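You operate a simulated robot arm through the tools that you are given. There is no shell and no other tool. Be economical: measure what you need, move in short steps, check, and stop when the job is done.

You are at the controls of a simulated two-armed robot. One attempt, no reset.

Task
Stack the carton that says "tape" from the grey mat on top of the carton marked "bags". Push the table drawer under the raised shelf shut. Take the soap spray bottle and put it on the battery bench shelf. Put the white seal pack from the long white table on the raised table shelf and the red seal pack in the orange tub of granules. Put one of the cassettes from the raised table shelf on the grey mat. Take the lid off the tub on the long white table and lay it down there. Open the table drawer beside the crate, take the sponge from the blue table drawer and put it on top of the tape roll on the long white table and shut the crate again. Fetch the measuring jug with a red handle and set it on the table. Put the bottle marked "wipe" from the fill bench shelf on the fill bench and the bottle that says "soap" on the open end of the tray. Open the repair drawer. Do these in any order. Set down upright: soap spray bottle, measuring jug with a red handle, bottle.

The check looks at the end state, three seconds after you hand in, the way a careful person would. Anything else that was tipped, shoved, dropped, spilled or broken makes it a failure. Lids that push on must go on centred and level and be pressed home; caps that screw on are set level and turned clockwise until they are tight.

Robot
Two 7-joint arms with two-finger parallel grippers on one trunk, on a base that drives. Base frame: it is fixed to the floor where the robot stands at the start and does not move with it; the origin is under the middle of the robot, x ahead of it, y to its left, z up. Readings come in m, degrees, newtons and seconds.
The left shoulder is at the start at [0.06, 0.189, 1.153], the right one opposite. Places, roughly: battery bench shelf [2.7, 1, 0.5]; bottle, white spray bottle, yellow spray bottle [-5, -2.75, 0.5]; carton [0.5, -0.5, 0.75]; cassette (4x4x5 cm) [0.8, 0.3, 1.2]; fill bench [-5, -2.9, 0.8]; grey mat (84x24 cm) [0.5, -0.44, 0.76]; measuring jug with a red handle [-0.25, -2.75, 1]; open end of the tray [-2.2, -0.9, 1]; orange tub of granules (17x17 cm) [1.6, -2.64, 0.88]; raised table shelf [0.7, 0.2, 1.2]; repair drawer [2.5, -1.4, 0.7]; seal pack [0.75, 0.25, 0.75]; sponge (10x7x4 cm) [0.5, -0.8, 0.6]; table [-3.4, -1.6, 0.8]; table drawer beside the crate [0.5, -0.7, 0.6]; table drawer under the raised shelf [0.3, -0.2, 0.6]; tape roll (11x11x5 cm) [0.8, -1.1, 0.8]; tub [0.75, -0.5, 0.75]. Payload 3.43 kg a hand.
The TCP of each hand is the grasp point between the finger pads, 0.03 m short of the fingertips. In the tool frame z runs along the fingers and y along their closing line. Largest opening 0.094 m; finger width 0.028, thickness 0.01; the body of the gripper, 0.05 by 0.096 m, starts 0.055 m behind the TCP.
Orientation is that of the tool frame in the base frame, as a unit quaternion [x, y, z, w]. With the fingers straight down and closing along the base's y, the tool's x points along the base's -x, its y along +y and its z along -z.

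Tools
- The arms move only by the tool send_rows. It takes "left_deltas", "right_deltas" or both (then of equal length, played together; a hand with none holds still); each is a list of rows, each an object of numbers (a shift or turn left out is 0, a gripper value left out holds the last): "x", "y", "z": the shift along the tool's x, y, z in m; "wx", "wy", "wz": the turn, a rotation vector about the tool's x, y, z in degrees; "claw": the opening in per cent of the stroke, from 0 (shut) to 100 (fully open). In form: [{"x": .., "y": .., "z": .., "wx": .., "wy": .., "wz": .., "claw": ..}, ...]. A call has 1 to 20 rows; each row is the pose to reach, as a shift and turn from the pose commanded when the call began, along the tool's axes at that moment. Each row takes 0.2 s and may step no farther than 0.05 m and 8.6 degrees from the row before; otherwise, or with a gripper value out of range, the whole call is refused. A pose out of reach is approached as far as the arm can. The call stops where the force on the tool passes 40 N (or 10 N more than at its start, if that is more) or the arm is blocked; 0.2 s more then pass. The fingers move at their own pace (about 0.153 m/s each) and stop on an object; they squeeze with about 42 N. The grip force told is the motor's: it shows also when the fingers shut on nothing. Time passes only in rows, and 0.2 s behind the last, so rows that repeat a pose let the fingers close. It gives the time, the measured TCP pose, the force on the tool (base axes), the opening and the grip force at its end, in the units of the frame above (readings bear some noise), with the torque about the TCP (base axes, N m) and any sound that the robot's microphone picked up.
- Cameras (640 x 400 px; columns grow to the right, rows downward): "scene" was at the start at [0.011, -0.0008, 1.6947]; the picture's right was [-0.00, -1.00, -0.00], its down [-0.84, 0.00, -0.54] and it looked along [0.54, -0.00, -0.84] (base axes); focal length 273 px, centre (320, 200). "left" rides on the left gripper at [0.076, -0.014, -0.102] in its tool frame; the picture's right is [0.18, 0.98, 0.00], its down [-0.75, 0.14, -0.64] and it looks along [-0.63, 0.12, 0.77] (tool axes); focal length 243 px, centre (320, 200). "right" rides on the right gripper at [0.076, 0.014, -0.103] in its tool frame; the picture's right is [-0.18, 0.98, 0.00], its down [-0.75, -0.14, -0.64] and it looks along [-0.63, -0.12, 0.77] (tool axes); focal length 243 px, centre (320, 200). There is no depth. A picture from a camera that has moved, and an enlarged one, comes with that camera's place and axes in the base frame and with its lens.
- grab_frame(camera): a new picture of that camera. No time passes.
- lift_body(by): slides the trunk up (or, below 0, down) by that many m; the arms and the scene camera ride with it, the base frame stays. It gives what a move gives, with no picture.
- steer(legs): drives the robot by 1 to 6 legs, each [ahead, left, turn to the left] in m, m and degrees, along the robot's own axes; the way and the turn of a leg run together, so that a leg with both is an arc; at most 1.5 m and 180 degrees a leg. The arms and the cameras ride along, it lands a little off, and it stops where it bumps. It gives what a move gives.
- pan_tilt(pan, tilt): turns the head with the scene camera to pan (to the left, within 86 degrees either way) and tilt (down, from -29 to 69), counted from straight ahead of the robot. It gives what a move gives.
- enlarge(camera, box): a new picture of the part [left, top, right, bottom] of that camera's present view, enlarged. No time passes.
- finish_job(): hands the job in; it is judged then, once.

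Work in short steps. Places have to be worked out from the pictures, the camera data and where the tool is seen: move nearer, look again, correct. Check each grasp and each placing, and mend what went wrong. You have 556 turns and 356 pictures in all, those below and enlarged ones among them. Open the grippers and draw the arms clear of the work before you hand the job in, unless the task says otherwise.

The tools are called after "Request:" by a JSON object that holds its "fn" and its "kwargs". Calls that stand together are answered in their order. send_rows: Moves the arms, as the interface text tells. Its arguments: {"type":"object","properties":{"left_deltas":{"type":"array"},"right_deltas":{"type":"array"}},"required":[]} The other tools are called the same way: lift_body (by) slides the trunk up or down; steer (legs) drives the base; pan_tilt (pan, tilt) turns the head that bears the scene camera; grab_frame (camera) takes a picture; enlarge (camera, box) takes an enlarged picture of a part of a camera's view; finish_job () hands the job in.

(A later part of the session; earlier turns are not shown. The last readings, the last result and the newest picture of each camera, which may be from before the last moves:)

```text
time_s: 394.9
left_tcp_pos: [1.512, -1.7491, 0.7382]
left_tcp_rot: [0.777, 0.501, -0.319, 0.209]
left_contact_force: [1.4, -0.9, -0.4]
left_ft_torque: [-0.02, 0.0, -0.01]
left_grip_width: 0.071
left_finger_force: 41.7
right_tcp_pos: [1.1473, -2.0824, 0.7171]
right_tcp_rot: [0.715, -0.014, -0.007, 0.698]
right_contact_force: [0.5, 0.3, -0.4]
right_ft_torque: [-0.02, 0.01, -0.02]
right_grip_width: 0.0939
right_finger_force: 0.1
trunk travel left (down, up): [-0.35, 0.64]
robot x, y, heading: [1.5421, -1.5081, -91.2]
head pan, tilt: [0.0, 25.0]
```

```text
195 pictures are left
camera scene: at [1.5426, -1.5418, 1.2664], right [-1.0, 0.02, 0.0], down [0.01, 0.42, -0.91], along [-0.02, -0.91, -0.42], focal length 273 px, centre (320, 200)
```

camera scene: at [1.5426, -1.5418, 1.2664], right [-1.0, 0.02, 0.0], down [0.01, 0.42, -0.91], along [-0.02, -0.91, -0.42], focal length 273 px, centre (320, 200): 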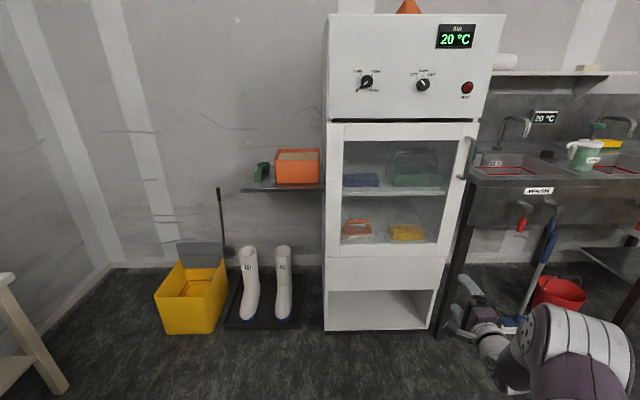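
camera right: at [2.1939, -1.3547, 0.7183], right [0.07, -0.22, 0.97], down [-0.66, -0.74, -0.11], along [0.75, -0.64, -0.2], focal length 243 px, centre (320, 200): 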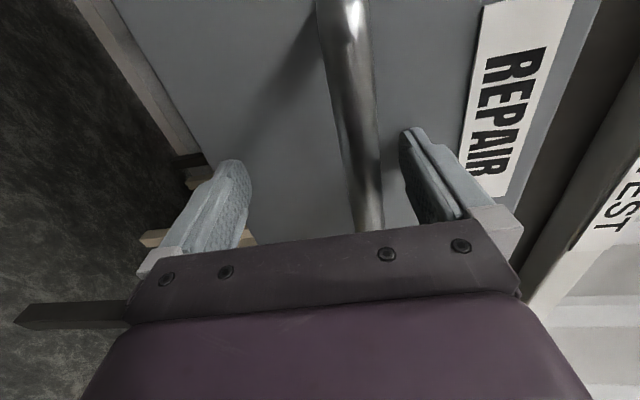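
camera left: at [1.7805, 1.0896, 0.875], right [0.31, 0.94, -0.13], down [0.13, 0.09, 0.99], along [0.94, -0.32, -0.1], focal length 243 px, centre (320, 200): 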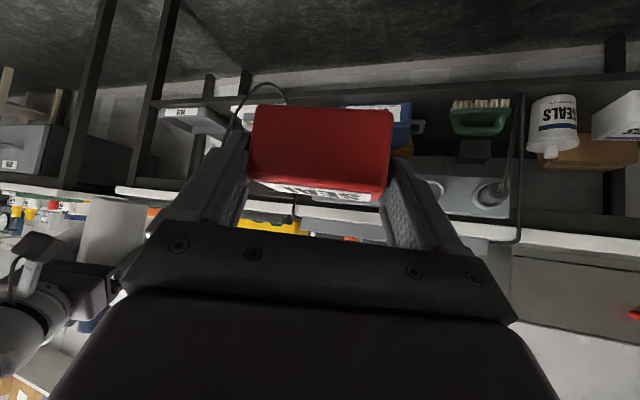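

The pack has settled square in the grip. The tub sits on a wall shelf near (1.6,-2.6), rim z≈0.96. Retract the right arm, extend the left, raise the trunk.

Request:
{"fn": "send_rows", "kwargs": {"right_deltas": [{"z": -0.04}, {"z": -0.08}, {"z": -0.12}, {"z": -0.16}, {"z": -0.2}, {"z": -0.2}], "left_deltas": [{"x": -0.026, "y": 0.016, "z": 0.026}, {"x": -0.052, "y": 0.031, "z": 0.052}, {"x": -0.078, "y": 0.047, "z": 0.078}, {"x": -0.104, "y": 0.062, "z": 0.104}, {"x": -0.13, "y": 0.078, "z": 0.13}, {"x": -0.13, "y": 0.078, "z": 0.13}]}}

Request:
{"fn": "lift_body", "kwargs": {"by": 0.38}}

Request:
{"fn": "pan_tilt", "kwargs": {"pan": 0, "tilt": 40}}

Request:
{"fn": "grab_frame", "kwargs": {"camera": "scene"}}

```text
time_s: 396.3
left_tcp_pos: [1.5089, -1.9474, 0.7374]
left_tcp_rot: [0.777, 0.502, -0.319, 0.209]
left_contact_force: [0.5, 0.2, -1.2]
left_ft_torque: [0.02, -0.02, 0.0]
left_grip_width: 0.0712
left_finger_force: 42.1
right_tcp_pos: [1.1563, -1.8807, 0.7205]
right_tcp_rot: [0.715, -0.013, -0.007, 0.699]
right_contact_force: [0.5, 0.7, 0.6]
right_ft_torque: [0.02, -0.01, -0.01]
right_grip_width: 0.094
right_finger_force: 0.0
trunk travel left (down, up): [-0.35, 0.64]
robot x, y, heading: [1.5433, -1.5084, -91.5]
head pan, tilt: [0.0, 25.0]
```

```text
time_s: 400.0
left_tcp_pos: [1.5076, -1.9474, 1.1174]
left_tcp_rot: [0.776, 0.502, -0.319, 0.209]
left_contact_force: [0.0, 0.6, -0.5]
left_ft_torque: [0.0, 0.0, -0.01]
left_grip_width: 0.0711
left_finger_force: 41.6
right_tcp_pos: [1.1565, -1.8828, 1.1016]
right_tcp_rot: [0.715, -0.014, -0.007, 0.699]
right_contact_force: [-0.5, -0.3, -0.2]
right_ft_torque: [0.01, 0.0, 0.01]
right_grip_width: 0.0942
right_finger_force: 0.0
trunk travel left (down, up): [-0.73, 0.26]
robot x, y, heading: [1.5388, -1.5097, -91.2]
head pan, tilt: [0.0, 25.0]
```

```text
time_s: 400.7
left_tcp_pos: [1.5091, -1.9471, 1.1183]
left_tcp_rot: [0.777, 0.502, -0.319, 0.209]
left_contact_force: [-0.1, 0.8, -1.9]
left_ft_torque: [0.0, 0.01, -0.02]
left_grip_width: 0.071
left_finger_force: 41.2
right_tcp_pos: [1.1574, -1.8817, 1.0997]
right_tcp_rot: [0.715, -0.014, -0.007, 0.699]
right_contact_force: [0.5, -0.1, 0.2]
right_ft_torque: [0.01, 0.02, 0.03]
right_grip_width: 0.0939
right_finger_force: 0.0
trunk travel left (down, up): [-0.73, 0.26]
robot x, y, heading: [1.5451, -1.5122, -91.4]
head pan, tilt: [0.0, 40.0]
```

```text
194 pictures are left
camera scene: at [1.5427, -1.5347, 1.6232], right [-1.0, 0.02, 0.0], down [0.01, 0.64, -0.77], along [-0.02, -0.77, -0.64], focal length 273 px, centre (320, 200)
```

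scene: 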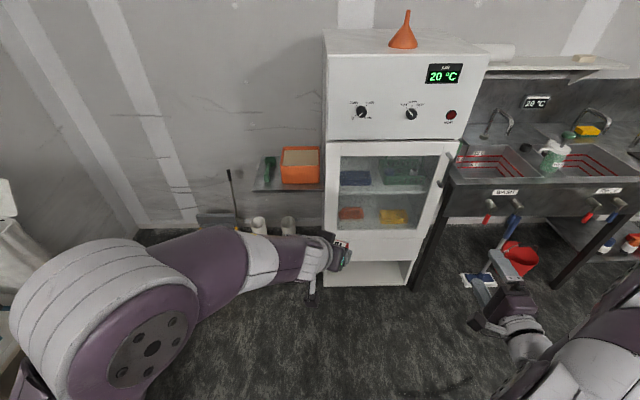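

Tub opening centre ≈(1.607,-2.645). Drive ahead 0.5 and 0.1 left, then look.

Request:
{"fn": "steer", "kwargs": {"legs": [[0.5, 0.11, 1.2]]}}

Request:
{"fn": "grab_frame", "kwargs": {"camera": "scene"}}

Request:
{"fn": "grab_frame", "kwargs": {"camera": "left"}}

```text
time_s: 403.7
left_tcp_pos: [1.6201, -2.4497, 1.1179]
left_tcp_rot: [0.772, 0.509, -0.317, 0.213]
left_contact_force: [-0.2, 0.5, -1.0]
left_ft_torque: [-0.01, 0.01, 0.01]
left_grip_width: 0.0709
left_finger_force: 42.0
right_tcp_pos: [1.2679, -2.3911, 1.1005]
right_tcp_rot: [0.714, -0.007, -0.001, 0.7]
right_contact_force: [-0.6, 0.5, 0.0]
right_ft_torque: [-0.03, 0.03, 0.0]
right_grip_width: 0.094
right_finger_force: 0.1
trunk travel left (down, up): [-0.73, 0.26]
robot x, y, heading: [1.6459, -2.0058, -90.2]
head pan, tilt: [0.0, 40.0]
```

```text
193 pictures are left
camera scene: at [1.6477, -2.0367, 1.6231], right [-1.0, 0.0, 0.0], down [0.0, 0.64, -0.77], along [0.0, -0.77, -0.64], focal length 273 px, centre (320, 200)
```

scene: 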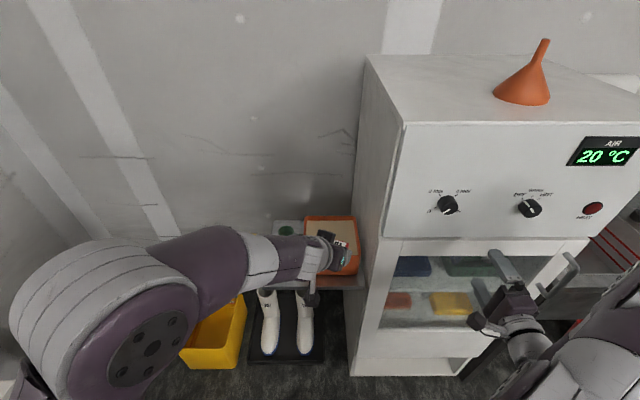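

```text
192 pictures are left
camera left: at [1.6574, -2.3287, 1.1358], right [0.96, -0.27, -0.12], down [0.09, -0.13, 0.99], along [-0.28, -0.95, -0.1], focal length 243 px, centre (320, 200)
```

left: 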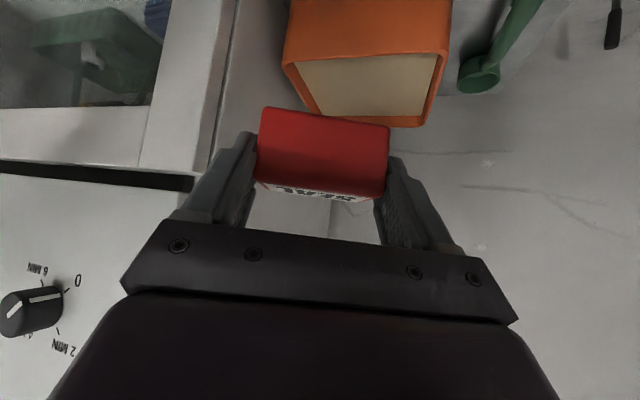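

Move the left hand forward over the tub (0.19 m), then lower.

Request:
{"fn": "send_rows", "kwargs": {"left_deltas": [{"x": -0.031, "y": 0.018, "z": 0.031}, {"x": -0.062, "y": 0.036, "z": 0.062}, {"x": -0.093, "y": 0.054, "z": 0.093}, {"x": -0.124, "y": 0.07, "z": 0.124}, {"x": -0.124, "y": 0.07, "z": 0.124}]}}

Request:
{"fn": "grab_frame", "kwargs": {"camera": "left"}}

Request:
{"fn": "enlarge", "kwargs": {"camera": "scene", "box": [250, 180, 410, 300]}}

```text
time_s: 404.9
left_tcp_pos: [1.6175, -2.6389, 1.1165]
left_tcp_rot: [0.772, 0.508, -0.317, 0.212]
left_contact_force: [-0.9, -0.5, -0.2]
left_ft_torque: [0.02, 0.02, 0.02]
left_grip_width: 0.0712
left_finger_force: 42.2
left hand out of reach, approached as far as the arm can: row 3
right_tcp_pos: [1.2676, -2.3907, 1.0999]
right_tcp_rot: [0.715, -0.007, -0.001, 0.699]
right_contact_force: [0.3, -0.1, -0.6]
right_ft_torque: [0.0, -0.03, -0.04]
right_grip_width: 0.0941
right_finger_force: 0.1
trunk travel left (down, up): [-0.73, 0.26]
robot x, y, heading: [1.6451, -2.011, -90.3]
head pan, tilt: [0.0, 40.0]
```

```text
191 pictures are left
camera left: at [1.6541, -2.5181, 1.1341], right [0.96, -0.27, -0.12], down [0.09, -0.13, 0.99], along [-0.28, -0.95, -0.1], focal length 243 px, centre (320, 200)
```

left: 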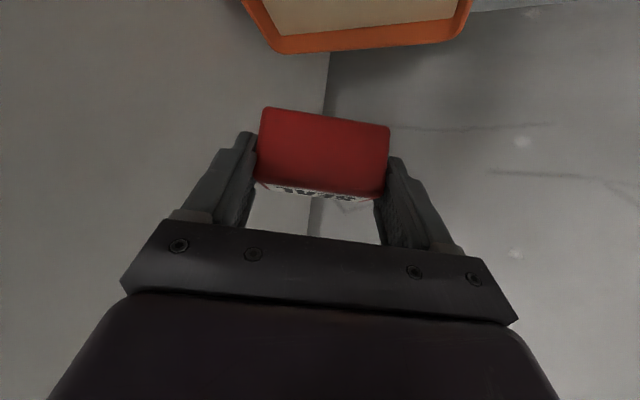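

```text
3.33 times, centred on (330, 240) of scene
camera zoom: at [1.6475, -2.0359, 1.6231], right [-1.0, 0.0, 0.0], down [0.0, 0.64, -0.77], along [0.0, -0.77, -0.64], focal length 909 px, centre (287, 67)
```

zoom: 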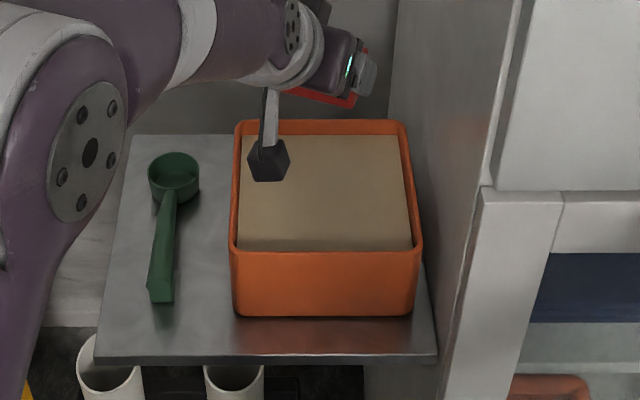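

Tub rim is lower (≈0.918) and its centre at y≈-2.686. Move the base 4.7 cm ahead, then lower the hand.

Request:
{"fn": "steer", "kwargs": {"legs": [[0.047, 0, 0]]}}

Request:
{"fn": "send_rows", "kwargs": {"left_deltas": [{"x": 0.03, "z": 0.03}, {"x": 0.06, "z": 0.06}, {"x": 0.09, "z": 0.09}, {"x": 0.105, "z": 0.105}, {"x": 0.105, "z": 0.105}]}}

Request:
{"fn": "enlarge", "kwargs": {"camera": "scene", "box": [250, 180, 410, 300]}}

Request:
{"fn": "grab_frame", "kwargs": {"camera": "left"}}

```text
time_s: 405.9
left_tcp_pos: [1.617, -2.685, 1.1175]
left_tcp_rot: [0.772, 0.508, -0.317, 0.213]
left_contact_force: [-0.2, -0.4, -1.4]
left_ft_torque: [-0.01, -0.01, 0.04]
left_grip_width: 0.0709
left_finger_force: 42.1
right_tcp_pos: [1.2672, -2.4367, 1.1005]
right_tcp_rot: [0.715, -0.008, -0.002, 0.699]
right_contact_force: [0.2, 0.2, 0.0]
right_ft_torque: [-0.01, -0.02, 0.02]
right_grip_width: 0.094
right_finger_force: 0.1
trunk travel left (down, up): [-0.73, 0.26]
robot x, y, heading: [1.6487, -2.0585, -90.2]
head pan, tilt: [0.0, 40.0]
```

```text
time_s: 406.9
left_tcp_pos: [1.6177, -2.6936, 0.9857]
left_tcp_rot: [0.766, 0.504, -0.33, 0.224]
left_contact_force: [0.0, 6.5, 25.3]
left_ft_torque: [-0.86, 0.11, -0.16]
left_grip_width: 0.0721
left_finger_force: 41.9
right_tcp_pos: [1.2673, -2.435, 1.1012]
right_tcp_rot: [0.715, -0.008, -0.001, 0.699]
right_contact_force: [-1.0, -0.3, 0.7]
right_ft_torque: [0.0, -0.01, 0.0]
right_grip_width: 0.0938
right_finger_force: 0.1
trunk travel left (down, up): [-0.73, 0.26]
robot x, y, heading: [1.647, -2.0615, -90.4]
head pan, tilt: [0.0, 40.0]
stopped in row 5 (left hand): the force on the tool passed its limit (the readings are from after the stop); the commanded pose is now the measured one
```

```text
3.33 times, centred on (330, 240) of scene
camera zoom: at [1.6477, -2.0795, 1.6234], right [-1.0, 0.0, 0.0], down [0.0, 0.64, -0.77], along [0.0, -0.77, -0.64], focal length 909 px, centre (287, 67)
```

zoom: 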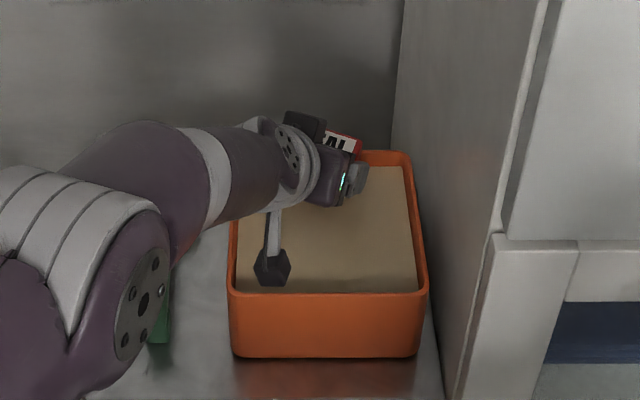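

```text
188 pictures are left
camera left: at [1.6532, -2.5713, 0.9982], right [0.96, -0.27, -0.12], down [0.1, -0.09, 0.99], along [-0.28, -0.96, -0.06], focal length 243 px, centre (320, 200)
```

left: 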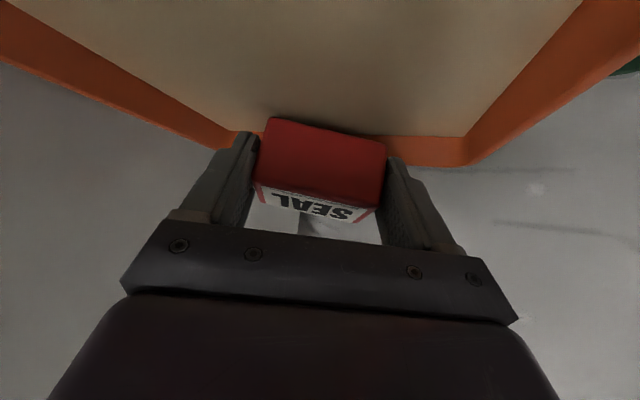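

Pack bottom touches the granules near the back. Lift slightly, move 3 cm toward the front, lower again and release.

Request:
{"fn": "send_rows", "kwargs": {"left_deltas": [{"x": -0.014, "z": -0.014}, {"x": 0.007, "y": -0.012, "z": -0.034}, {"x": 0.018, "y": -0.012, "z": -0.023}, {"x": 0.02, "y": -0.012, "z": -0.021}, {"x": 0.02, "y": -0.012, "z": -0.021}]}}

Request:
{"fn": "grab_frame", "kwargs": {"camera": "left"}}

```text
time_s: 408.1
left_tcp_pos: [1.6183, -2.6601, 0.9781]
left_tcp_rot: [0.769, 0.506, -0.324, 0.219]
left_contact_force: [0.3, -0.2, 0.1]
left_ft_torque: [0.03, -0.02, 0.0]
left_grip_width: 0.0713
left_finger_force: 41.7
right_tcp_pos: [1.2674, -2.4368, 1.0992]
right_tcp_rot: [0.715, -0.007, -0.001, 0.699]
right_contact_force: [0.9, -0.3, 0.5]
right_ft_torque: [0.01, 0.01, 0.0]
right_grip_width: 0.0941
right_finger_force: 0.0
trunk travel left (down, up): [-0.73, 0.26]
robot x, y, heading: [1.6463, -2.0573, -90.2]
head pan, tilt: [0.0, 40.0]
```

```text
187 pictures are left
camera left: at [1.6549, -2.5385, 0.993], right [0.96, -0.27, -0.12], down [0.1, -0.11, 0.99], along [-0.28, -0.96, -0.08], focal length 243 px, centre (320, 200)
```

left: 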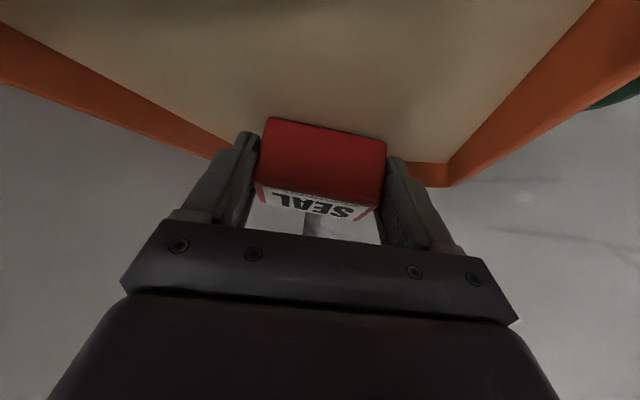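

Request:
{"fn": "send_rows", "kwargs": {"left_deltas": [{"x": 0.006, "z": 0.006}, {"x": 0.012, "z": 0.012}, {"x": 0.018, "z": 0.018}, {"x": 0.023, "z": 0.023}, {"x": 0.027, "z": 0.027}]}}

Request:
{"fn": "grab_frame", "kwargs": {"camera": "left"}}

```text
time_s: 409.4
left_tcp_pos: [1.6187, -2.6618, 0.9388]
left_tcp_rot: [0.769, 0.506, -0.325, 0.219]
left_contact_force: [-0.4, 0.2, -0.7]
left_ft_torque: [0.05, -0.01, 0.01]
left_grip_width: 0.0714
left_finger_force: 41.3
right_tcp_pos: [1.2678, -2.4378, 1.101]
right_tcp_rot: [0.715, -0.007, -0.001, 0.699]
right_contact_force: [1.0, 0.3, 0.1]
right_ft_torque: [-0.02, -0.01, -0.01]
right_grip_width: 0.0941
right_finger_force: 0.0
trunk travel left (down, up): [-0.73, 0.26]
robot x, y, heading: [1.6488, -2.0569, -90.3]
head pan, tilt: [0.0, 40.0]
```

```text
186 pictures are left
camera left: at [1.6544, -2.5396, 0.9541], right [0.96, -0.27, -0.12], down [0.1, -0.11, 0.99], along [-0.28, -0.96, -0.08], focal length 243 px, centre (320, 200)
```

left: 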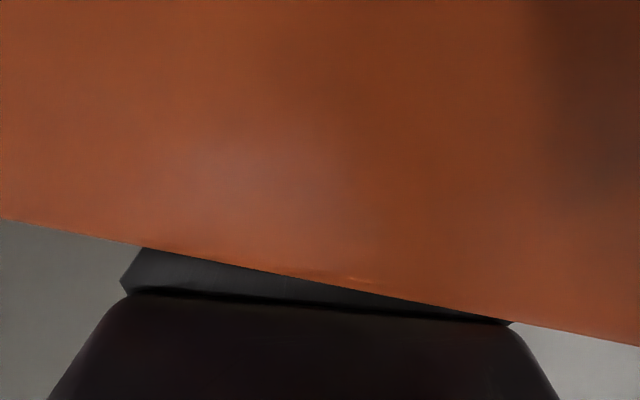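

Request:
{"fn": "enlarge", "kwargs": {"camera": "scene", "box": [250, 200, 410, 320]}}

```text
3.33 times, centred on (330, 260) of scene
camera zoom: at [1.6476, -2.0837, 1.6231], right [-1.0, 0.0, 0.0], down [0.0, 0.64, -0.77], along [0.0, -0.77, -0.64], focal length 909 px, centre (287, 0)
```

zoom: 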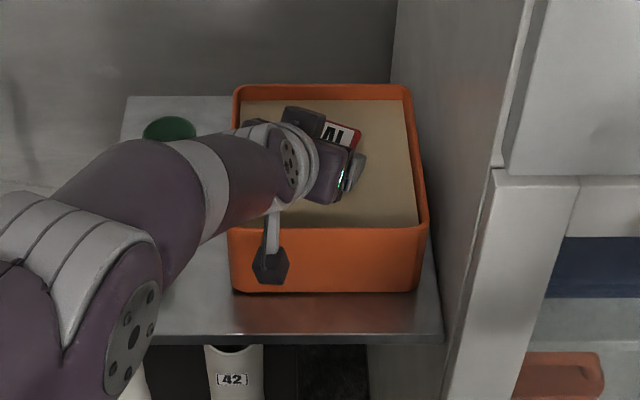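

Pack is inside the tub just above the granules. Release and lift straight up.

Request:
{"fn": "send_rows", "kwargs": {"left_deltas": [{"claw": 100}, {"claw": 100}, {"claw": 100}, {"x": -0.03, "z": -0.03}, {"x": -0.06, "z": -0.06}, {"x": -0.09, "z": -0.09}, {"x": -0.12, "z": -0.12}, {"x": -0.12, "z": -0.12}]}}

Request:
{"fn": "enlarge", "kwargs": {"camera": "scene", "box": [250, 200, 410, 320]}}

Request:
{"fn": "grab_frame", "kwargs": {"camera": "left"}}

```text
time_s: 411.1
left_tcp_pos: [1.6201, -2.6585, 1.1056]
left_tcp_rot: [0.769, 0.507, -0.323, 0.219]
left_contact_force: [-0.4, 0.1, 0.3]
left_ft_torque: [0.01, -0.02, -0.01]
left_grip_width: 0.0939
left_finger_force: 0.0
right_tcp_pos: [1.2689, -2.4374, 1.0985]
right_tcp_rot: [0.716, -0.007, -0.001, 0.698]
right_contact_force: [0.9, 0.7, 0.1]
right_ft_torque: [0.0, -0.01, -0.03]
right_grip_width: 0.0939
right_finger_force: 0.0
trunk travel left (down, up): [-0.73, 0.26]
robot x, y, heading: [1.6472, -2.0561, -90.5]
head pan, tilt: [0.0, 40.0]
```

```text
3.33 times, centred on (330, 260) of scene
camera zoom: at [1.6475, -2.0841, 1.6231], right [-1.0, 0.0, 0.0], down [0.0, 0.64, -0.77], along [0.0, -0.77, -0.64], focal length 909 px, centre (287, 0)
```

zoom: 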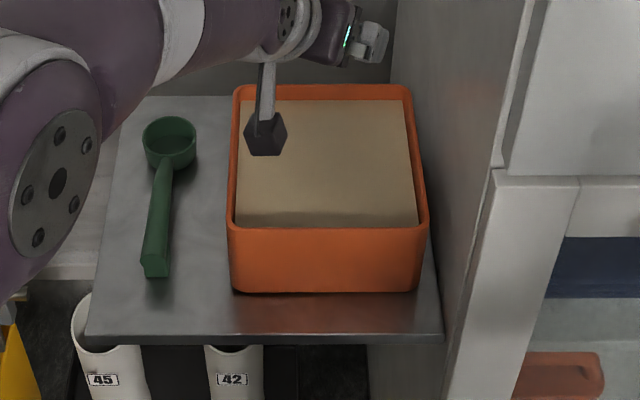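

```text
183 pictures are left
camera left: at [1.6563, -2.5371, 1.1219], right [0.96, -0.27, -0.12], down [0.1, -0.11, 0.99], along [-0.28, -0.96, -0.08], focal length 243 px, centre (320, 200)
```

left: 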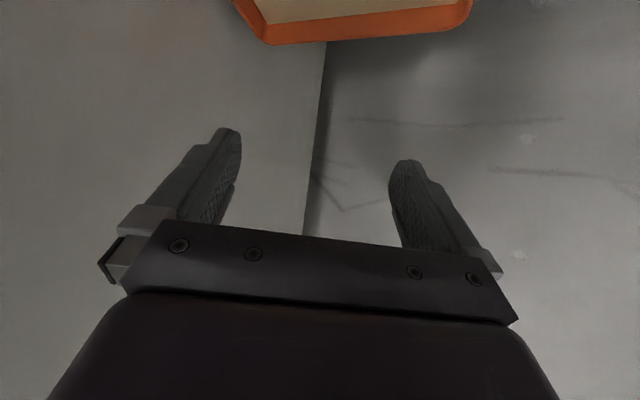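

The pack isn't visible; move the hand away to check.

Request:
{"fn": "steer", "kwargs": {"legs": [[-0.25, 0, 0]]}}

Request:
{"fn": "grab_frame", "kwargs": {"camera": "scene"}}

Request:
{"fn": "enlarge", "kwargs": {"camera": "scene", "box": [260, 150, 380, 240]}}

Request:
{"fn": "grab_frame", "kwargs": {"camera": "left"}}

```text
time_s: 413.0
left_tcp_pos: [1.6229, -2.4118, 1.1068]
left_tcp_rot: [0.767, 0.508, -0.323, 0.22]
left_contact_force: [-0.2, 0.2, 0.3]
left_ft_torque: [-0.01, -0.03, 0.0]
left_grip_width: 0.0941
left_finger_force: 0.2
right_tcp_pos: [1.2696, -2.1911, 1.0997]
right_tcp_rot: [0.715, -0.007, -0.001, 0.699]
right_contact_force: [-0.1, -0.1, -0.8]
right_ft_torque: [0.03, -0.01, -0.02]
right_grip_width: 0.0941
right_finger_force: 0.0
trunk travel left (down, up): [-0.73, 0.26]
robot x, y, heading: [1.6479, -1.8076, -90.0]
head pan, tilt: [0.0, 40.0]
```

```text
182 pictures are left
camera scene: at [1.6482, -1.8358, 1.6231], right [-1.0, 0.0, 0.0], down [0.0, 0.64, -0.77], along [0.0, -0.77, -0.64], focal length 273 px, centre (320, 200)
```

scene: 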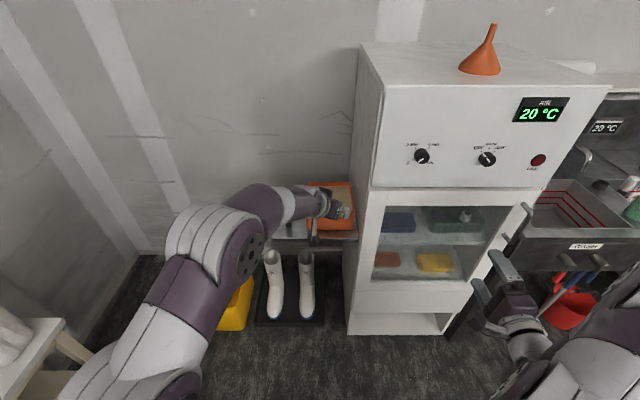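

```text
4.44 times, centred on (320, 195) of scene
camera zoom: at [1.6482, -1.8358, 1.6231], right [-1.0, 0.0, 0.0], down [0.0, 0.64, -0.77], along [0.0, -0.77, -0.64], focal length 1212 px, centre (320, 222)
```

zoom: 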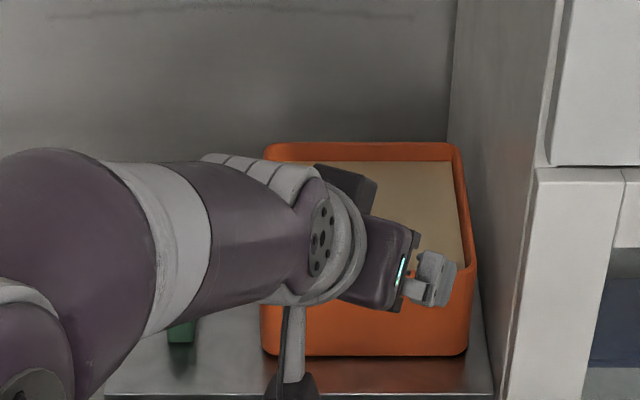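

```text
180 pictures are left
camera left: at [1.6585, -2.2891, 1.1218], right [0.96, -0.26, -0.12], down [0.1, -0.11, 0.99], along [-0.27, -0.96, -0.08], focal length 243 px, centre (320, 200)
```

left: 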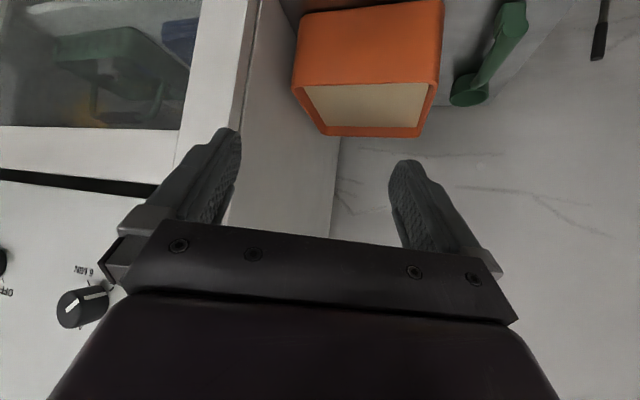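

The pack evidently sank below the granule surface inside the tub; nothing red outside. Next the red-handled jug at (-0.25,-2.75): strafe right along the wall.

Request:
{"fn": "steer", "kwargs": {"legs": [[-0.08, 0, 0], [0, -1.5, 0]]}}

Request:
{"fn": "pan_tilt", "kwargs": {"pan": -20, "tilt": 35}}

Request:
{"fn": "grab_frame", "kwargs": {"camera": "scene"}}

```text
time_s: 421.0
left_tcp_pos: [0.1537, -2.3445, 1.1071]
left_tcp_rot: [0.762, 0.515, -0.322, 0.222]
left_contact_force: [0.0, -0.4, -0.1]
left_ft_torque: [-0.01, 0.01, 0.0]
left_grip_width: 0.0938
left_finger_force: 0.0
right_tcp_pos: [-0.2039, -2.1302, 1.1008]
right_tcp_rot: [0.715, 0.0, 0.007, 0.699]
right_contact_force: [-0.2, -1.0, 0.0]
right_ft_torque: [-0.02, 0.01, 0.03]
right_grip_width: 0.0939
right_finger_force: 0.1
trunk travel left (down, up): [-0.73, 0.26]
robot x, y, heading: [0.1676, -1.743, -88.7]
head pan, tilt: [0.0, 40.0]
```

```text
time_s: 421.8
left_tcp_pos: [0.1542, -2.3448, 1.1067]
left_tcp_rot: [0.763, 0.515, -0.321, 0.223]
left_contact_force: [0.8, -0.7, 0.8]
left_ft_torque: [-0.01, 0.0, 0.0]
left_grip_width: 0.094
left_finger_force: 0.0
right_tcp_pos: [-0.202, -2.1313, 1.1002]
right_tcp_rot: [0.715, 0.0, 0.007, 0.699]
right_contact_force: [0.2, -0.1, 0.2]
right_ft_torque: [-0.02, -0.02, 0.0]
right_grip_width: 0.0941
right_finger_force: 0.0
trunk travel left (down, up): [-0.73, 0.26]
robot x, y, heading: [0.1673, -1.7438, -88.7]
head pan, tilt: [-20.0, 35.0]
```

```text
179 pictures are left
camera scene: at [0.1388, -1.7666, 1.6307], right [-0.95, 0.32, 0.0], down [0.19, 0.54, -0.82], along [-0.26, -0.78, -0.57], focal length 273 px, centre (320, 200)
```

scene: 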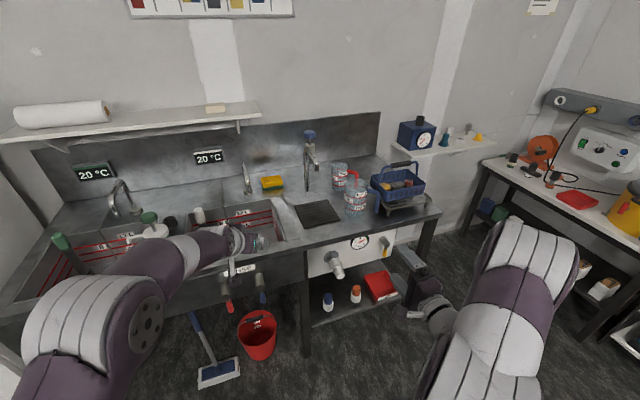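

Request:
{"fn": "enlarge", "kwargs": {"camera": "scene", "box": [230, 130, 470, 260]}}

```text
2.67 times, centred on (350, 195) of scene
camera zoom: at [0.1388, -1.7666, 1.6307], right [-0.95, 0.32, 0.0], down [0.19, 0.54, -0.82], along [-0.26, -0.78, -0.57], focal length 727 px, centre (240, 213)
```

zoom: 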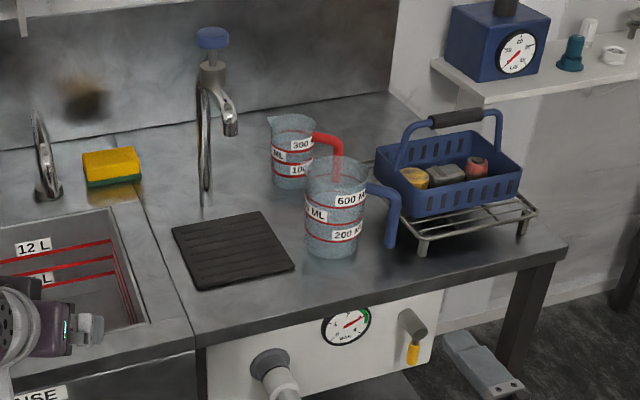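

The red-handled jug is behind the blue-handled one at ≈(-0.32,-2.80). I'll take it from above with the left hand (closing along y, camera toward −x). Strafe and reorient the left hand.

Request:
{"fn": "steer", "kwargs": {"legs": [[0.05, -0.68, -1.3]]}}

Request:
{"fn": "send_rows", "kwargs": {"left_deltas": [{"wx": -3.16, "wy": 2.19, "wz": -7.5}, {"wx": -6.3, "wy": 4.4, "wz": -15}, {"wx": -9.5, "wy": 6.6, "wz": -22.5}, {"wx": -12.6, "wy": 8.8, "wz": -30}, {"wx": -15.8, "wy": 11, "wz": -37.5}, {"wx": -18.9, "wy": 13.2, "wz": -45}, {"wx": -22.1, "wy": 15.3, "wz": -52.5}, {"wx": -25.3, "wy": 17.5, "wz": -60}, {"wx": -28.4, "wy": 19.7, "wz": -67.5}, {"wx": -31.6, "wy": 21.9, "wz": -75}, {"wx": -34.7, "wy": 24.1, "wz": -82.5}, {"wx": -37.9, "wy": 26.3, "wz": -90}, {"wx": -41, "wy": 28.5, "wz": -97.5}, {"wx": -44.2, "wy": 30.7, "wz": -105}, {"wx": -44.2, "wy": 30.7, "wz": -105}]}}

Request:
{"fn": "pan_tilt", "kwargs": {"pan": 10, "tilt": 40}}

Request:
{"fn": "grab_frame", "kwargs": {"camera": "scene"}}

```text
time_s: 425.6
left_tcp_pos: [-0.5399, -2.3953, 1.106]
left_tcp_rot: [0.769, 0.505, -0.325, 0.219]
left_contact_force: [0.5, 0.1, -1.2]
left_ft_torque: [0.03, -0.03, -0.01]
left_grip_width: 0.0938
left_finger_force: 0.1
right_tcp_pos: [-0.8926, -2.1748, 1.1014]
right_tcp_rot: [0.715, -0.009, -0.003, 0.699]
right_contact_force: [-0.3, -0.3, 0.0]
right_ft_torque: [0.01, -0.04, 0.01]
right_grip_width: 0.0942
right_finger_force: 0.0
trunk travel left (down, up): [-0.73, 0.26]
robot x, y, heading: [-0.5103, -1.7905, -90.1]
head pan, tilt: [-20.0, 35.0]
```

```text
time_s: 428.8
left_tcp_pos: [-0.5081, -2.3141, 1.034]
left_tcp_rot: [0.012, 1.0, -0.006, -0.003]
left_contact_force: [-0.1, 0.5, 0.6]
left_ft_torque: [-0.04, -0.03, 0.01]
left_grip_width: 0.0938
left_finger_force: 0.2
left hand out of reach, approached as far as the arm can: row 9, 10, 11, 12, 13, 14, 15
right_tcp_pos: [-0.892, -2.1744, 1.1002]
right_tcp_rot: [0.715, -0.008, -0.002, 0.699]
right_contact_force: [-0.2, 0.7, 0.0]
right_ft_torque: [-0.02, 0.0, -0.02]
right_grip_width: 0.0941
right_finger_force: 0.0
trunk travel left (down, up): [-0.73, 0.26]
robot x, y, heading: [-0.5135, -1.7963, -90.2]
head pan, tilt: [-20.0, 35.0]
```

```text
time_s: 429.7
left_tcp_pos: [-0.509, -2.3157, 1.0327]
left_tcp_rot: [0.013, 1.0, -0.005, -0.003]
left_contact_force: [-0.6, 0.6, 0.5]
left_ft_torque: [-0.02, -0.03, 0.0]
left_grip_width: 0.094
left_finger_force: 0.1
right_tcp_pos: [-0.8916, -2.1747, 1.1007]
right_tcp_rot: [0.715, -0.009, -0.002, 0.699]
right_contact_force: [-0.6, 0.2, 0.0]
right_ft_torque: [-0.02, 0.04, 0.0]
right_grip_width: 0.0937
right_finger_force: 0.1
trunk travel left (down, up): [-0.73, 0.26]
robot x, y, heading: [-0.5167, -1.7966, -90.4]
head pan, tilt: [10.0, 40.0]
```

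```text
177 pictures are left
camera scene: at [-0.4964, -1.8202, 1.6232], right [-0.99, -0.17, 0.0], down [-0.11, 0.63, -0.77], along [0.13, -0.76, -0.64], focal length 273 px, centre (320, 200)
```

scene: 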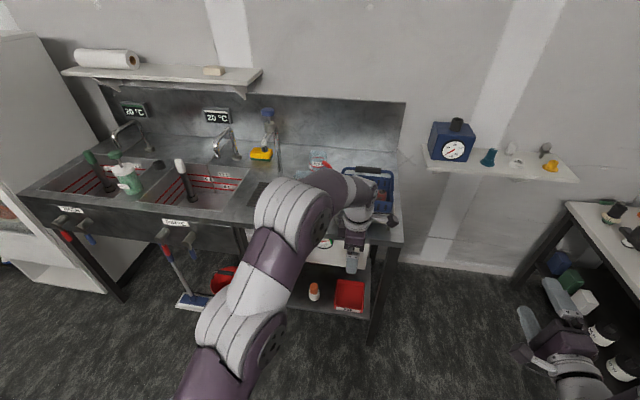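

Raise the trunk 0.2 and drive nearer so the left hand is toward the jugs.

Request:
{"fn": "lift_body", "kwargs": {"by": 0.2}}

Request:
{"fn": "steer", "kwargs": {"legs": [[0.28, 0.16, 0.2]]}}

Request:
{"fn": "grab_frame", "kwargs": {"camera": "left"}}

Request:
{"fn": "grab_frame", "kwargs": {"camera": "scene"}}

```text
time_s: 431.9
left_tcp_pos: [-0.5088, -2.3149, 1.2325]
left_tcp_rot: [0.013, 1.0, -0.005, -0.003]
left_contact_force: [0.4, 0.3, -0.4]
left_ft_torque: [0.0, -0.01, 0.04]
left_grip_width: 0.094
left_finger_force: 0.1
right_tcp_pos: [-0.8907, -2.175, 1.3004]
right_tcp_rot: [0.716, -0.009, -0.002, 0.699]
right_contact_force: [0.6, 0.0, -0.1]
right_ft_torque: [0.01, -0.01, 0.02]
right_grip_width: 0.0938
right_finger_force: 0.1
trunk travel left (down, up): [-0.93, 0.06]
robot x, y, heading: [-0.5104, -1.8003, -90.1]
head pan, tilt: [10.0, 40.0]
```

```text
time_s: 434.0
left_tcp_pos: [-0.3464, -2.5953, 1.234]
left_tcp_rot: [0.011, 1.0, -0.006, -0.002]
left_contact_force: [-0.4, 1.5, 0.2]
left_ft_torque: [-0.02, -0.02, -0.05]
left_grip_width: 0.0937
left_finger_force: 0.1
right_tcp_pos: [-0.7303, -2.4554, 1.2995]
right_tcp_rot: [0.715, -0.007, -0.001, 0.699]
right_contact_force: [-0.8, -0.3, -0.1]
right_ft_torque: [0.03, 0.02, 0.04]
right_grip_width: 0.0939
right_finger_force: 0.1
trunk travel left (down, up): [-0.93, 0.06]
robot x, y, heading: [-0.3478, -2.0759, -90.1]
head pan, tilt: [10.0, 40.0]
```

```text
176 pictures are left
camera left: at [-0.4225, -2.6061, 1.3359], right [-0.16, 0.99, -0.01], down [0.76, 0.13, 0.64], along [0.63, 0.09, -0.77], focal length 243 px, centre (320, 200)
```

left: 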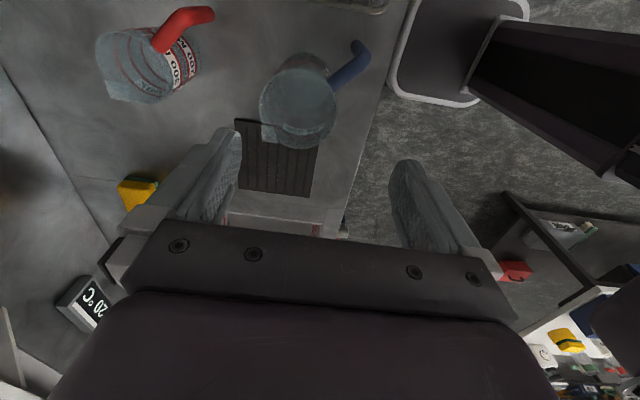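

```text
175 pictures are left
camera scene: at [-0.336, -2.0992, 1.8232], right [-0.99, -0.17, 0.0], down [-0.11, 0.63, -0.77], along [0.13, -0.76, -0.64], focal length 273 px, centre (320, 200)
```

scene: 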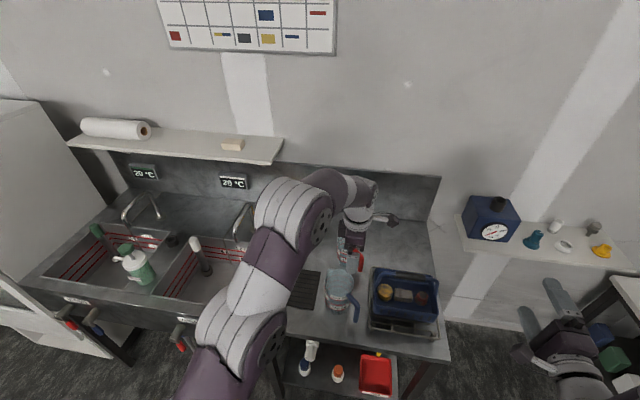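

Request:
{"fn": "enlarge", "kwargs": {"camera": "left", "box": [60, 0, 260, 125]}}

Request:
{"fn": "enlarge", "kwargs": {"camera": "scene", "box": [290, 210, 450, 330]}}

```text
3.20 times, centred on (160, 62) of left
camera zoom: at [-0.4225, -2.6061, 1.3359], right [-0.16, 0.99, -0.01], down [0.76, 0.13, 0.64], along [0.63, 0.09, -0.77], focal length 776 px, centre (832, 640)
```

zoom: 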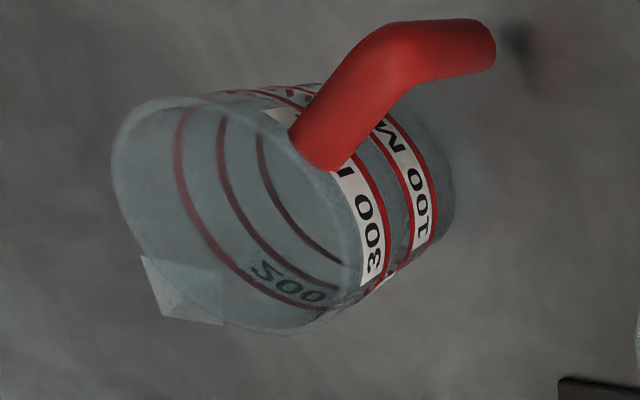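

```text
3.33 times, centred on (370, 270) of scene
camera zoom: at [-0.336, -2.0992, 1.8232], right [-0.99, -0.17, 0.0], down [-0.11, 0.63, -0.77], along [0.13, -0.76, -0.64], focal length 909 px, centre (153, -33)
```

zoom: 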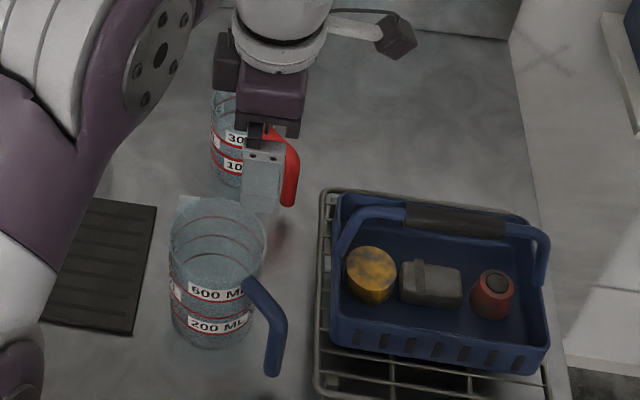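

Best grip: the vertical bar of the red handle at ≈(-0.385,-2.75), closing along y as now. Move above it and look.

Request:
{"fn": "steer", "kwargs": {"legs": [[0.04, 0, 0]]}}

Request:
{"fn": "send_rows", "kwargs": {"left_deltas": [{"x": 0.02, "y": -0.04}, {"x": 0.04, "y": -0.08}, {"x": 0.04, "y": -0.116}, {"x": 0.04, "y": -0.116, "z": 0.05}, {"x": 0.04, "y": -0.116, "z": 0.1}, {"x": 0.04, "y": -0.116, "z": 0.14}, {"x": 0.04, "y": -0.116, "z": 0.14}]}}

Request:
{"fn": "grab_frame", "kwargs": {"camera": "left"}}

Request:
{"fn": "enlarge", "kwargs": {"camera": "scene", "box": [290, 210, 450, 330]}}

```text
time_s: 434.9
left_tcp_pos: [-0.3455, -2.6275, 1.2375]
left_tcp_rot: [0.012, 1.0, -0.009, -0.003]
left_contact_force: [-0.5, 0.2, 0.4]
left_ft_torque: [-0.07, 0.01, -0.03]
left_grip_width: 0.0942
left_finger_force: 0.0
right_tcp_pos: [-0.7299, -2.4883, 1.302]
right_tcp_rot: [0.713, -0.008, -0.001, 0.701]
right_contact_force: [0.3, 0.3, 0.1]
right_ft_torque: [0.04, 0.01, 0.01]
right_grip_width: 0.0941
right_finger_force: 0.1
trunk travel left (down, up): [-0.93, 0.06]
robot x, y, heading: [-0.3488, -2.1185, -90.2]
head pan, tilt: [10.0, 40.0]
```

```text
time_s: 436.5
left_tcp_pos: [-0.3668, -2.695, 1.0977]
left_tcp_rot: [0.011, 1.0, -0.006, -0.003]
left_contact_force: [0.7, 0.4, 0.1]
left_ft_torque: [-0.01, 0.02, -0.01]
left_grip_width: 0.0941
left_finger_force: 0.0
left hand out of reach, approached as far as the arm can: row 1, 2, 3, 4, 5, 6, 7
right_tcp_pos: [-0.729, -2.4966, 1.3008]
right_tcp_rot: [0.716, -0.007, 0.0, 0.698]
right_contact_force: [-0.6, -0.3, -0.4]
right_ft_torque: [0.0, 0.03, 0.01]
right_grip_width: 0.0939
right_finger_force: 0.1
trunk travel left (down, up): [-0.93, 0.06]
robot x, y, heading: [-0.3506, -2.1175, -90.2]
head pan, tilt: [10.0, 40.0]
```

```text
172 pictures are left
camera left: at [-0.4429, -2.7072, 1.1997], right [-0.16, 0.99, -0.01], down [0.76, 0.13, 0.64], along [0.63, 0.09, -0.77], focal length 243 px, centre (320, 200)
```

left: 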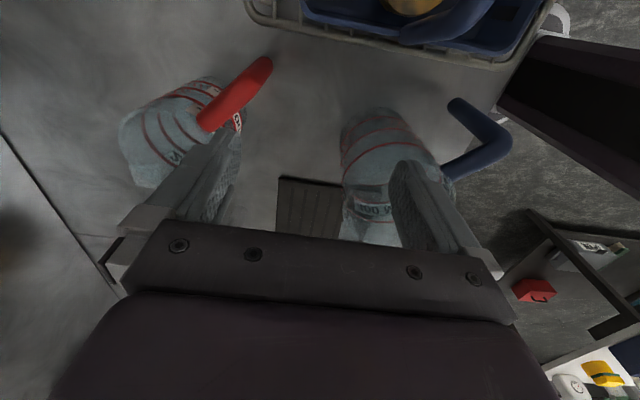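

```text
3.33 times, centred on (370, 270) of scene
camera zoom: at [-0.335, -2.1415, 1.8232], right [-0.99, -0.17, 0.0], down [-0.11, 0.63, -0.77], along [0.13, -0.75, -0.64], focal length 909 px, centre (153, -33)
```

zoom: 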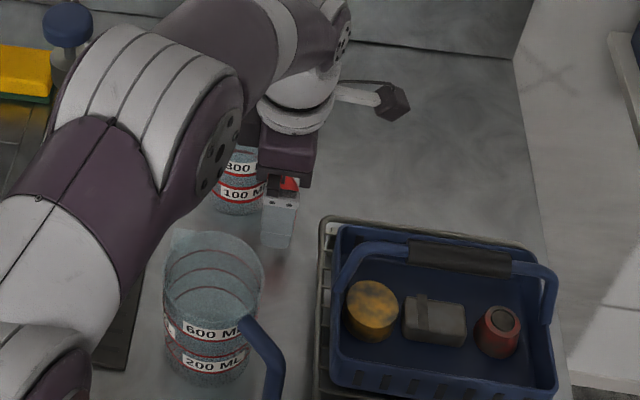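

Need ~5 cm more reach; drive ahead 5 cm carefully.

Request:
{"fn": "steer", "kwargs": {"legs": [[0.055, 0, 0]]}}

Request:
{"fn": "grab_frame", "kwargs": {"camera": "left"}}

```text
time_s: 437.5
left_tcp_pos: [-0.3667, -2.7433, 1.1017]
left_tcp_rot: [0.012, 1.0, -0.01, -0.003]
left_contact_force: [0.8, 0.4, 0.7]
left_ft_torque: [-0.06, 0.0, 0.03]
left_grip_width: 0.094
left_finger_force: 0.1
right_tcp_pos: [-0.7296, -2.5435, 1.3027]
right_tcp_rot: [0.713, -0.008, -0.002, 0.701]
right_contact_force: [-0.2, 0.8, 0.4]
right_ft_torque: [0.02, 0.0, 0.0]
right_grip_width: 0.0938
right_finger_force: 0.1
trunk travel left (down, up): [-0.93, 0.06]
robot x, y, heading: [-0.3483, -2.1744, -90.3]
head pan, tilt: [10.0, 40.0]
```

```text
170 pictures are left
camera left: at [-0.4429, -2.7549, 1.2036], right [-0.16, 0.99, -0.02], down [0.76, 0.13, 0.64], along [0.63, 0.09, -0.77], focal length 243 px, centre (320, 200)
```

left: 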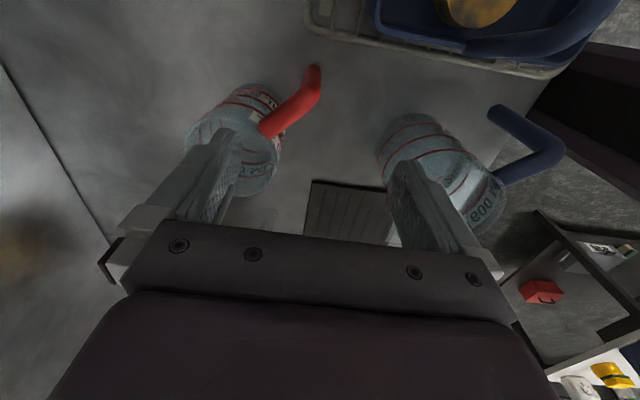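

Handle bar at (-0.387,-2.753). Shift and descend to z≈0.975.

Request:
{"fn": "send_rows", "kwargs": {"left_deltas": [{"x": 0.02, "y": -0.01}, {"x": 0.02, "y": -0.01, "z": 0.04}, {"x": 0.02, "y": -0.01, "z": 0.08}, {"x": 0.02, "y": -0.01, "z": 0.1}, {"x": 0.02, "y": -0.01, "z": 0.1}]}}

Request:
{"fn": "grab_frame", "kwargs": {"camera": "left"}}

```text
time_s: 438.7
left_tcp_pos: [-0.3831, -2.7488, 0.9983]
left_tcp_rot: [0.012, 1.0, -0.005, -0.003]
left_contact_force: [0.3, -0.6, 0.3]
left_ft_torque: [-0.02, 0.02, 0.01]
left_grip_width: 0.094
left_finger_force: 0.0
left hand out of reach, approached as far as the arm can: row 1, 2, 3, 4, 5
right_tcp_pos: [-0.7308, -2.55, 1.3008]
right_tcp_rot: [0.715, -0.008, -0.002, 0.699]
right_contact_force: [-0.1, 0.5, -0.5]
right_ft_torque: [0.01, 0.02, -0.01]
right_grip_width: 0.0939
right_finger_force: 0.1
trunk travel left (down, up): [-0.93, 0.06]
robot x, y, heading: [-0.3542, -2.171, -90.1]
head pan, tilt: [10.0, 40.0]
```

```text
169 pictures are left
camera left: at [-0.4592, -2.761, 1.1016], right [-0.16, 0.99, -0.01], down [0.76, 0.13, 0.64], along [0.63, 0.09, -0.77], focal length 243 px, centre (320, 200)
```

left: 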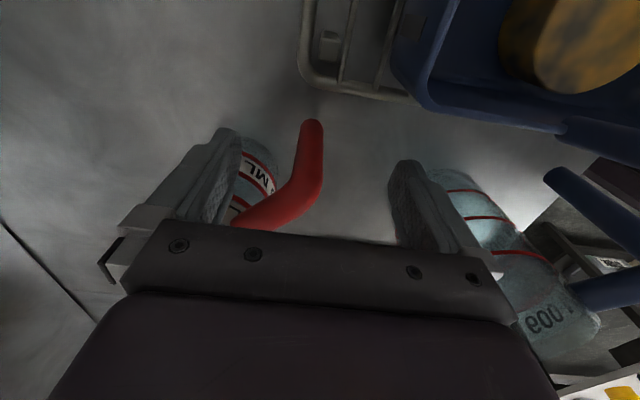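

Bar is between the fingers. Descend 2.5 cm and close.

Request:
{"fn": "send_rows", "kwargs": {"left_deltas": [{"z": 0.015}, {"z": 0.027}, {"z": 0.027}, {"z": 0.027, "claw": 0}, {"z": 0.027, "claw": 0}, {"z": 0.027, "claw": 0}, {"z": 0.027, "claw": 0}]}}

Request:
{"fn": "grab_frame", "kwargs": {"camera": "left"}}

```text
time_s: 440.3
left_tcp_pos: [-0.3839, -2.7485, 0.9717]
left_tcp_rot: [0.012, 1.0, -0.006, -0.003]
left_contact_force: [-0.3, 0.3, 0.6]
left_ft_torque: [0.05, 0.06, 0.03]
left_grip_width: 0.0214
left_finger_force: 41.9
right_tcp_pos: [-0.7304, -2.5508, 1.2997]
right_tcp_rot: [0.715, -0.008, -0.002, 0.699]
right_contact_force: [-1.4, 0.2, 0.3]
right_ft_torque: [-0.05, 0.0, -0.01]
right_grip_width: 0.094
right_finger_force: 0.0
trunk travel left (down, up): [-0.93, 0.06]
robot x, y, heading: [-0.3496, -2.17, -90.1]
head pan, tilt: [10.0, 40.0]
```

```text
168 pictures are left
camera left: at [-0.4592, -2.7606, 1.0737], right [-0.16, 0.99, -0.01], down [0.76, 0.13, 0.64], along [0.63, 0.09, -0.77], focal length 243 px, centre (320, 200)
```

left: 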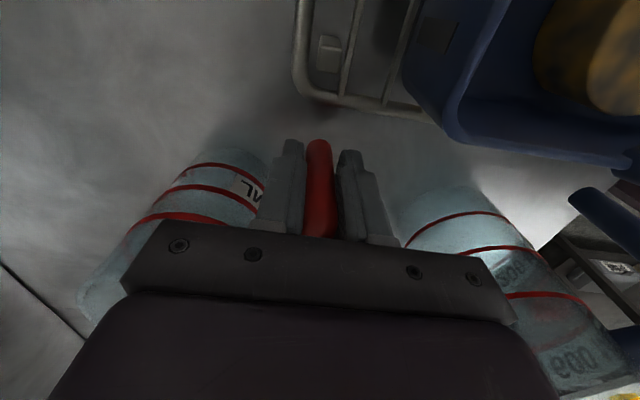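

Handle gripped (0.021 m). Lift with the arm 12 cm, then the last of the trunk, and look.

Request:
{"fn": "send_rows", "kwargs": {"left_deltas": [{"z": -0.02}, {"z": -0.04}, {"z": -0.07}, {"z": -0.1}, {"z": -0.13}, {"z": -0.16}, {"z": -0.16}]}}

Request:
{"fn": "grab_frame", "kwargs": {"camera": "left"}}

Request:
{"fn": "enlarge", "kwargs": {"camera": "scene", "box": [250, 160, 450, 310]}}

```text
time_s: 441.9
left_tcp_pos: [-0.378, -2.7389, 1.1299]
left_tcp_rot: [0.012, 1.0, -0.005, -0.003]
left_contact_force: [0.1, 0.0, -1.5]
left_ft_torque: [0.11, 0.08, 0.01]
left_grip_width: 0.0216
left_finger_force: 42.2
left hand out of reach, approached as far as the arm can: row 6, 7
right_tcp_pos: [-0.7302, -2.5506, 1.3]
right_tcp_rot: [0.715, -0.008, -0.002, 0.699]
right_contact_force: [-0.3, -0.2, 0.3]
right_ft_torque: [0.0, -0.01, 0.01]
right_grip_width: 0.0941
right_finger_force: 0.1
trunk travel left (down, up): [-0.93, 0.06]
robot x, y, heading: [-0.3525, -2.1711, -90.2]
head pan, tilt: [10.0, 40.0]
```

```text
167 pictures are left
camera left: at [-0.4542, -2.7506, 1.2321], right [-0.16, 0.99, -0.01], down [0.76, 0.13, 0.64], along [0.63, 0.09, -0.77], focal length 243 px, centre (320, 200)
```

left: 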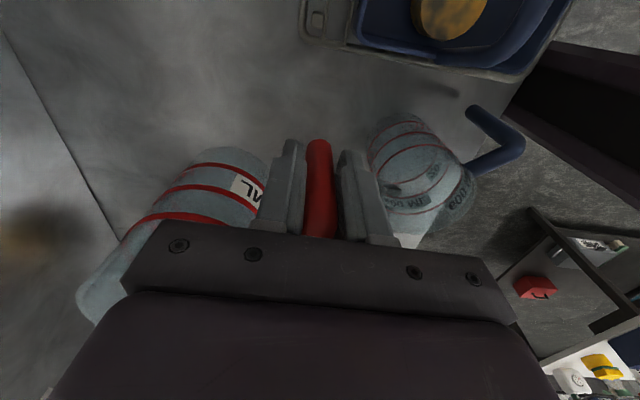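

```text
2.67 times, centred on (350, 235) of scene
camera zoom: at [-0.335, -2.1966, 1.8231], right [-0.99, -0.17, 0.0], down [-0.11, 0.63, -0.77], along [0.13, -0.75, -0.64], focal length 727 px, centre (240, 107)
```

zoom: 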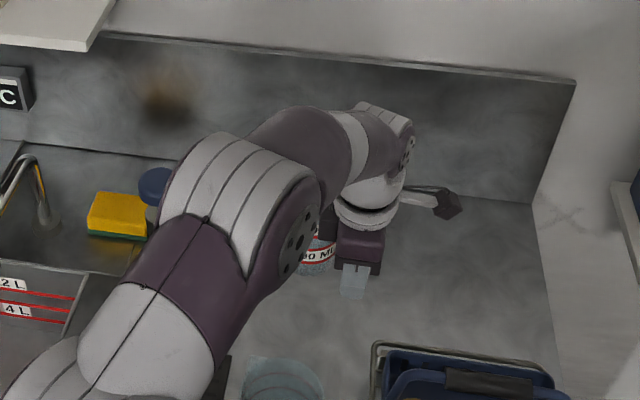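

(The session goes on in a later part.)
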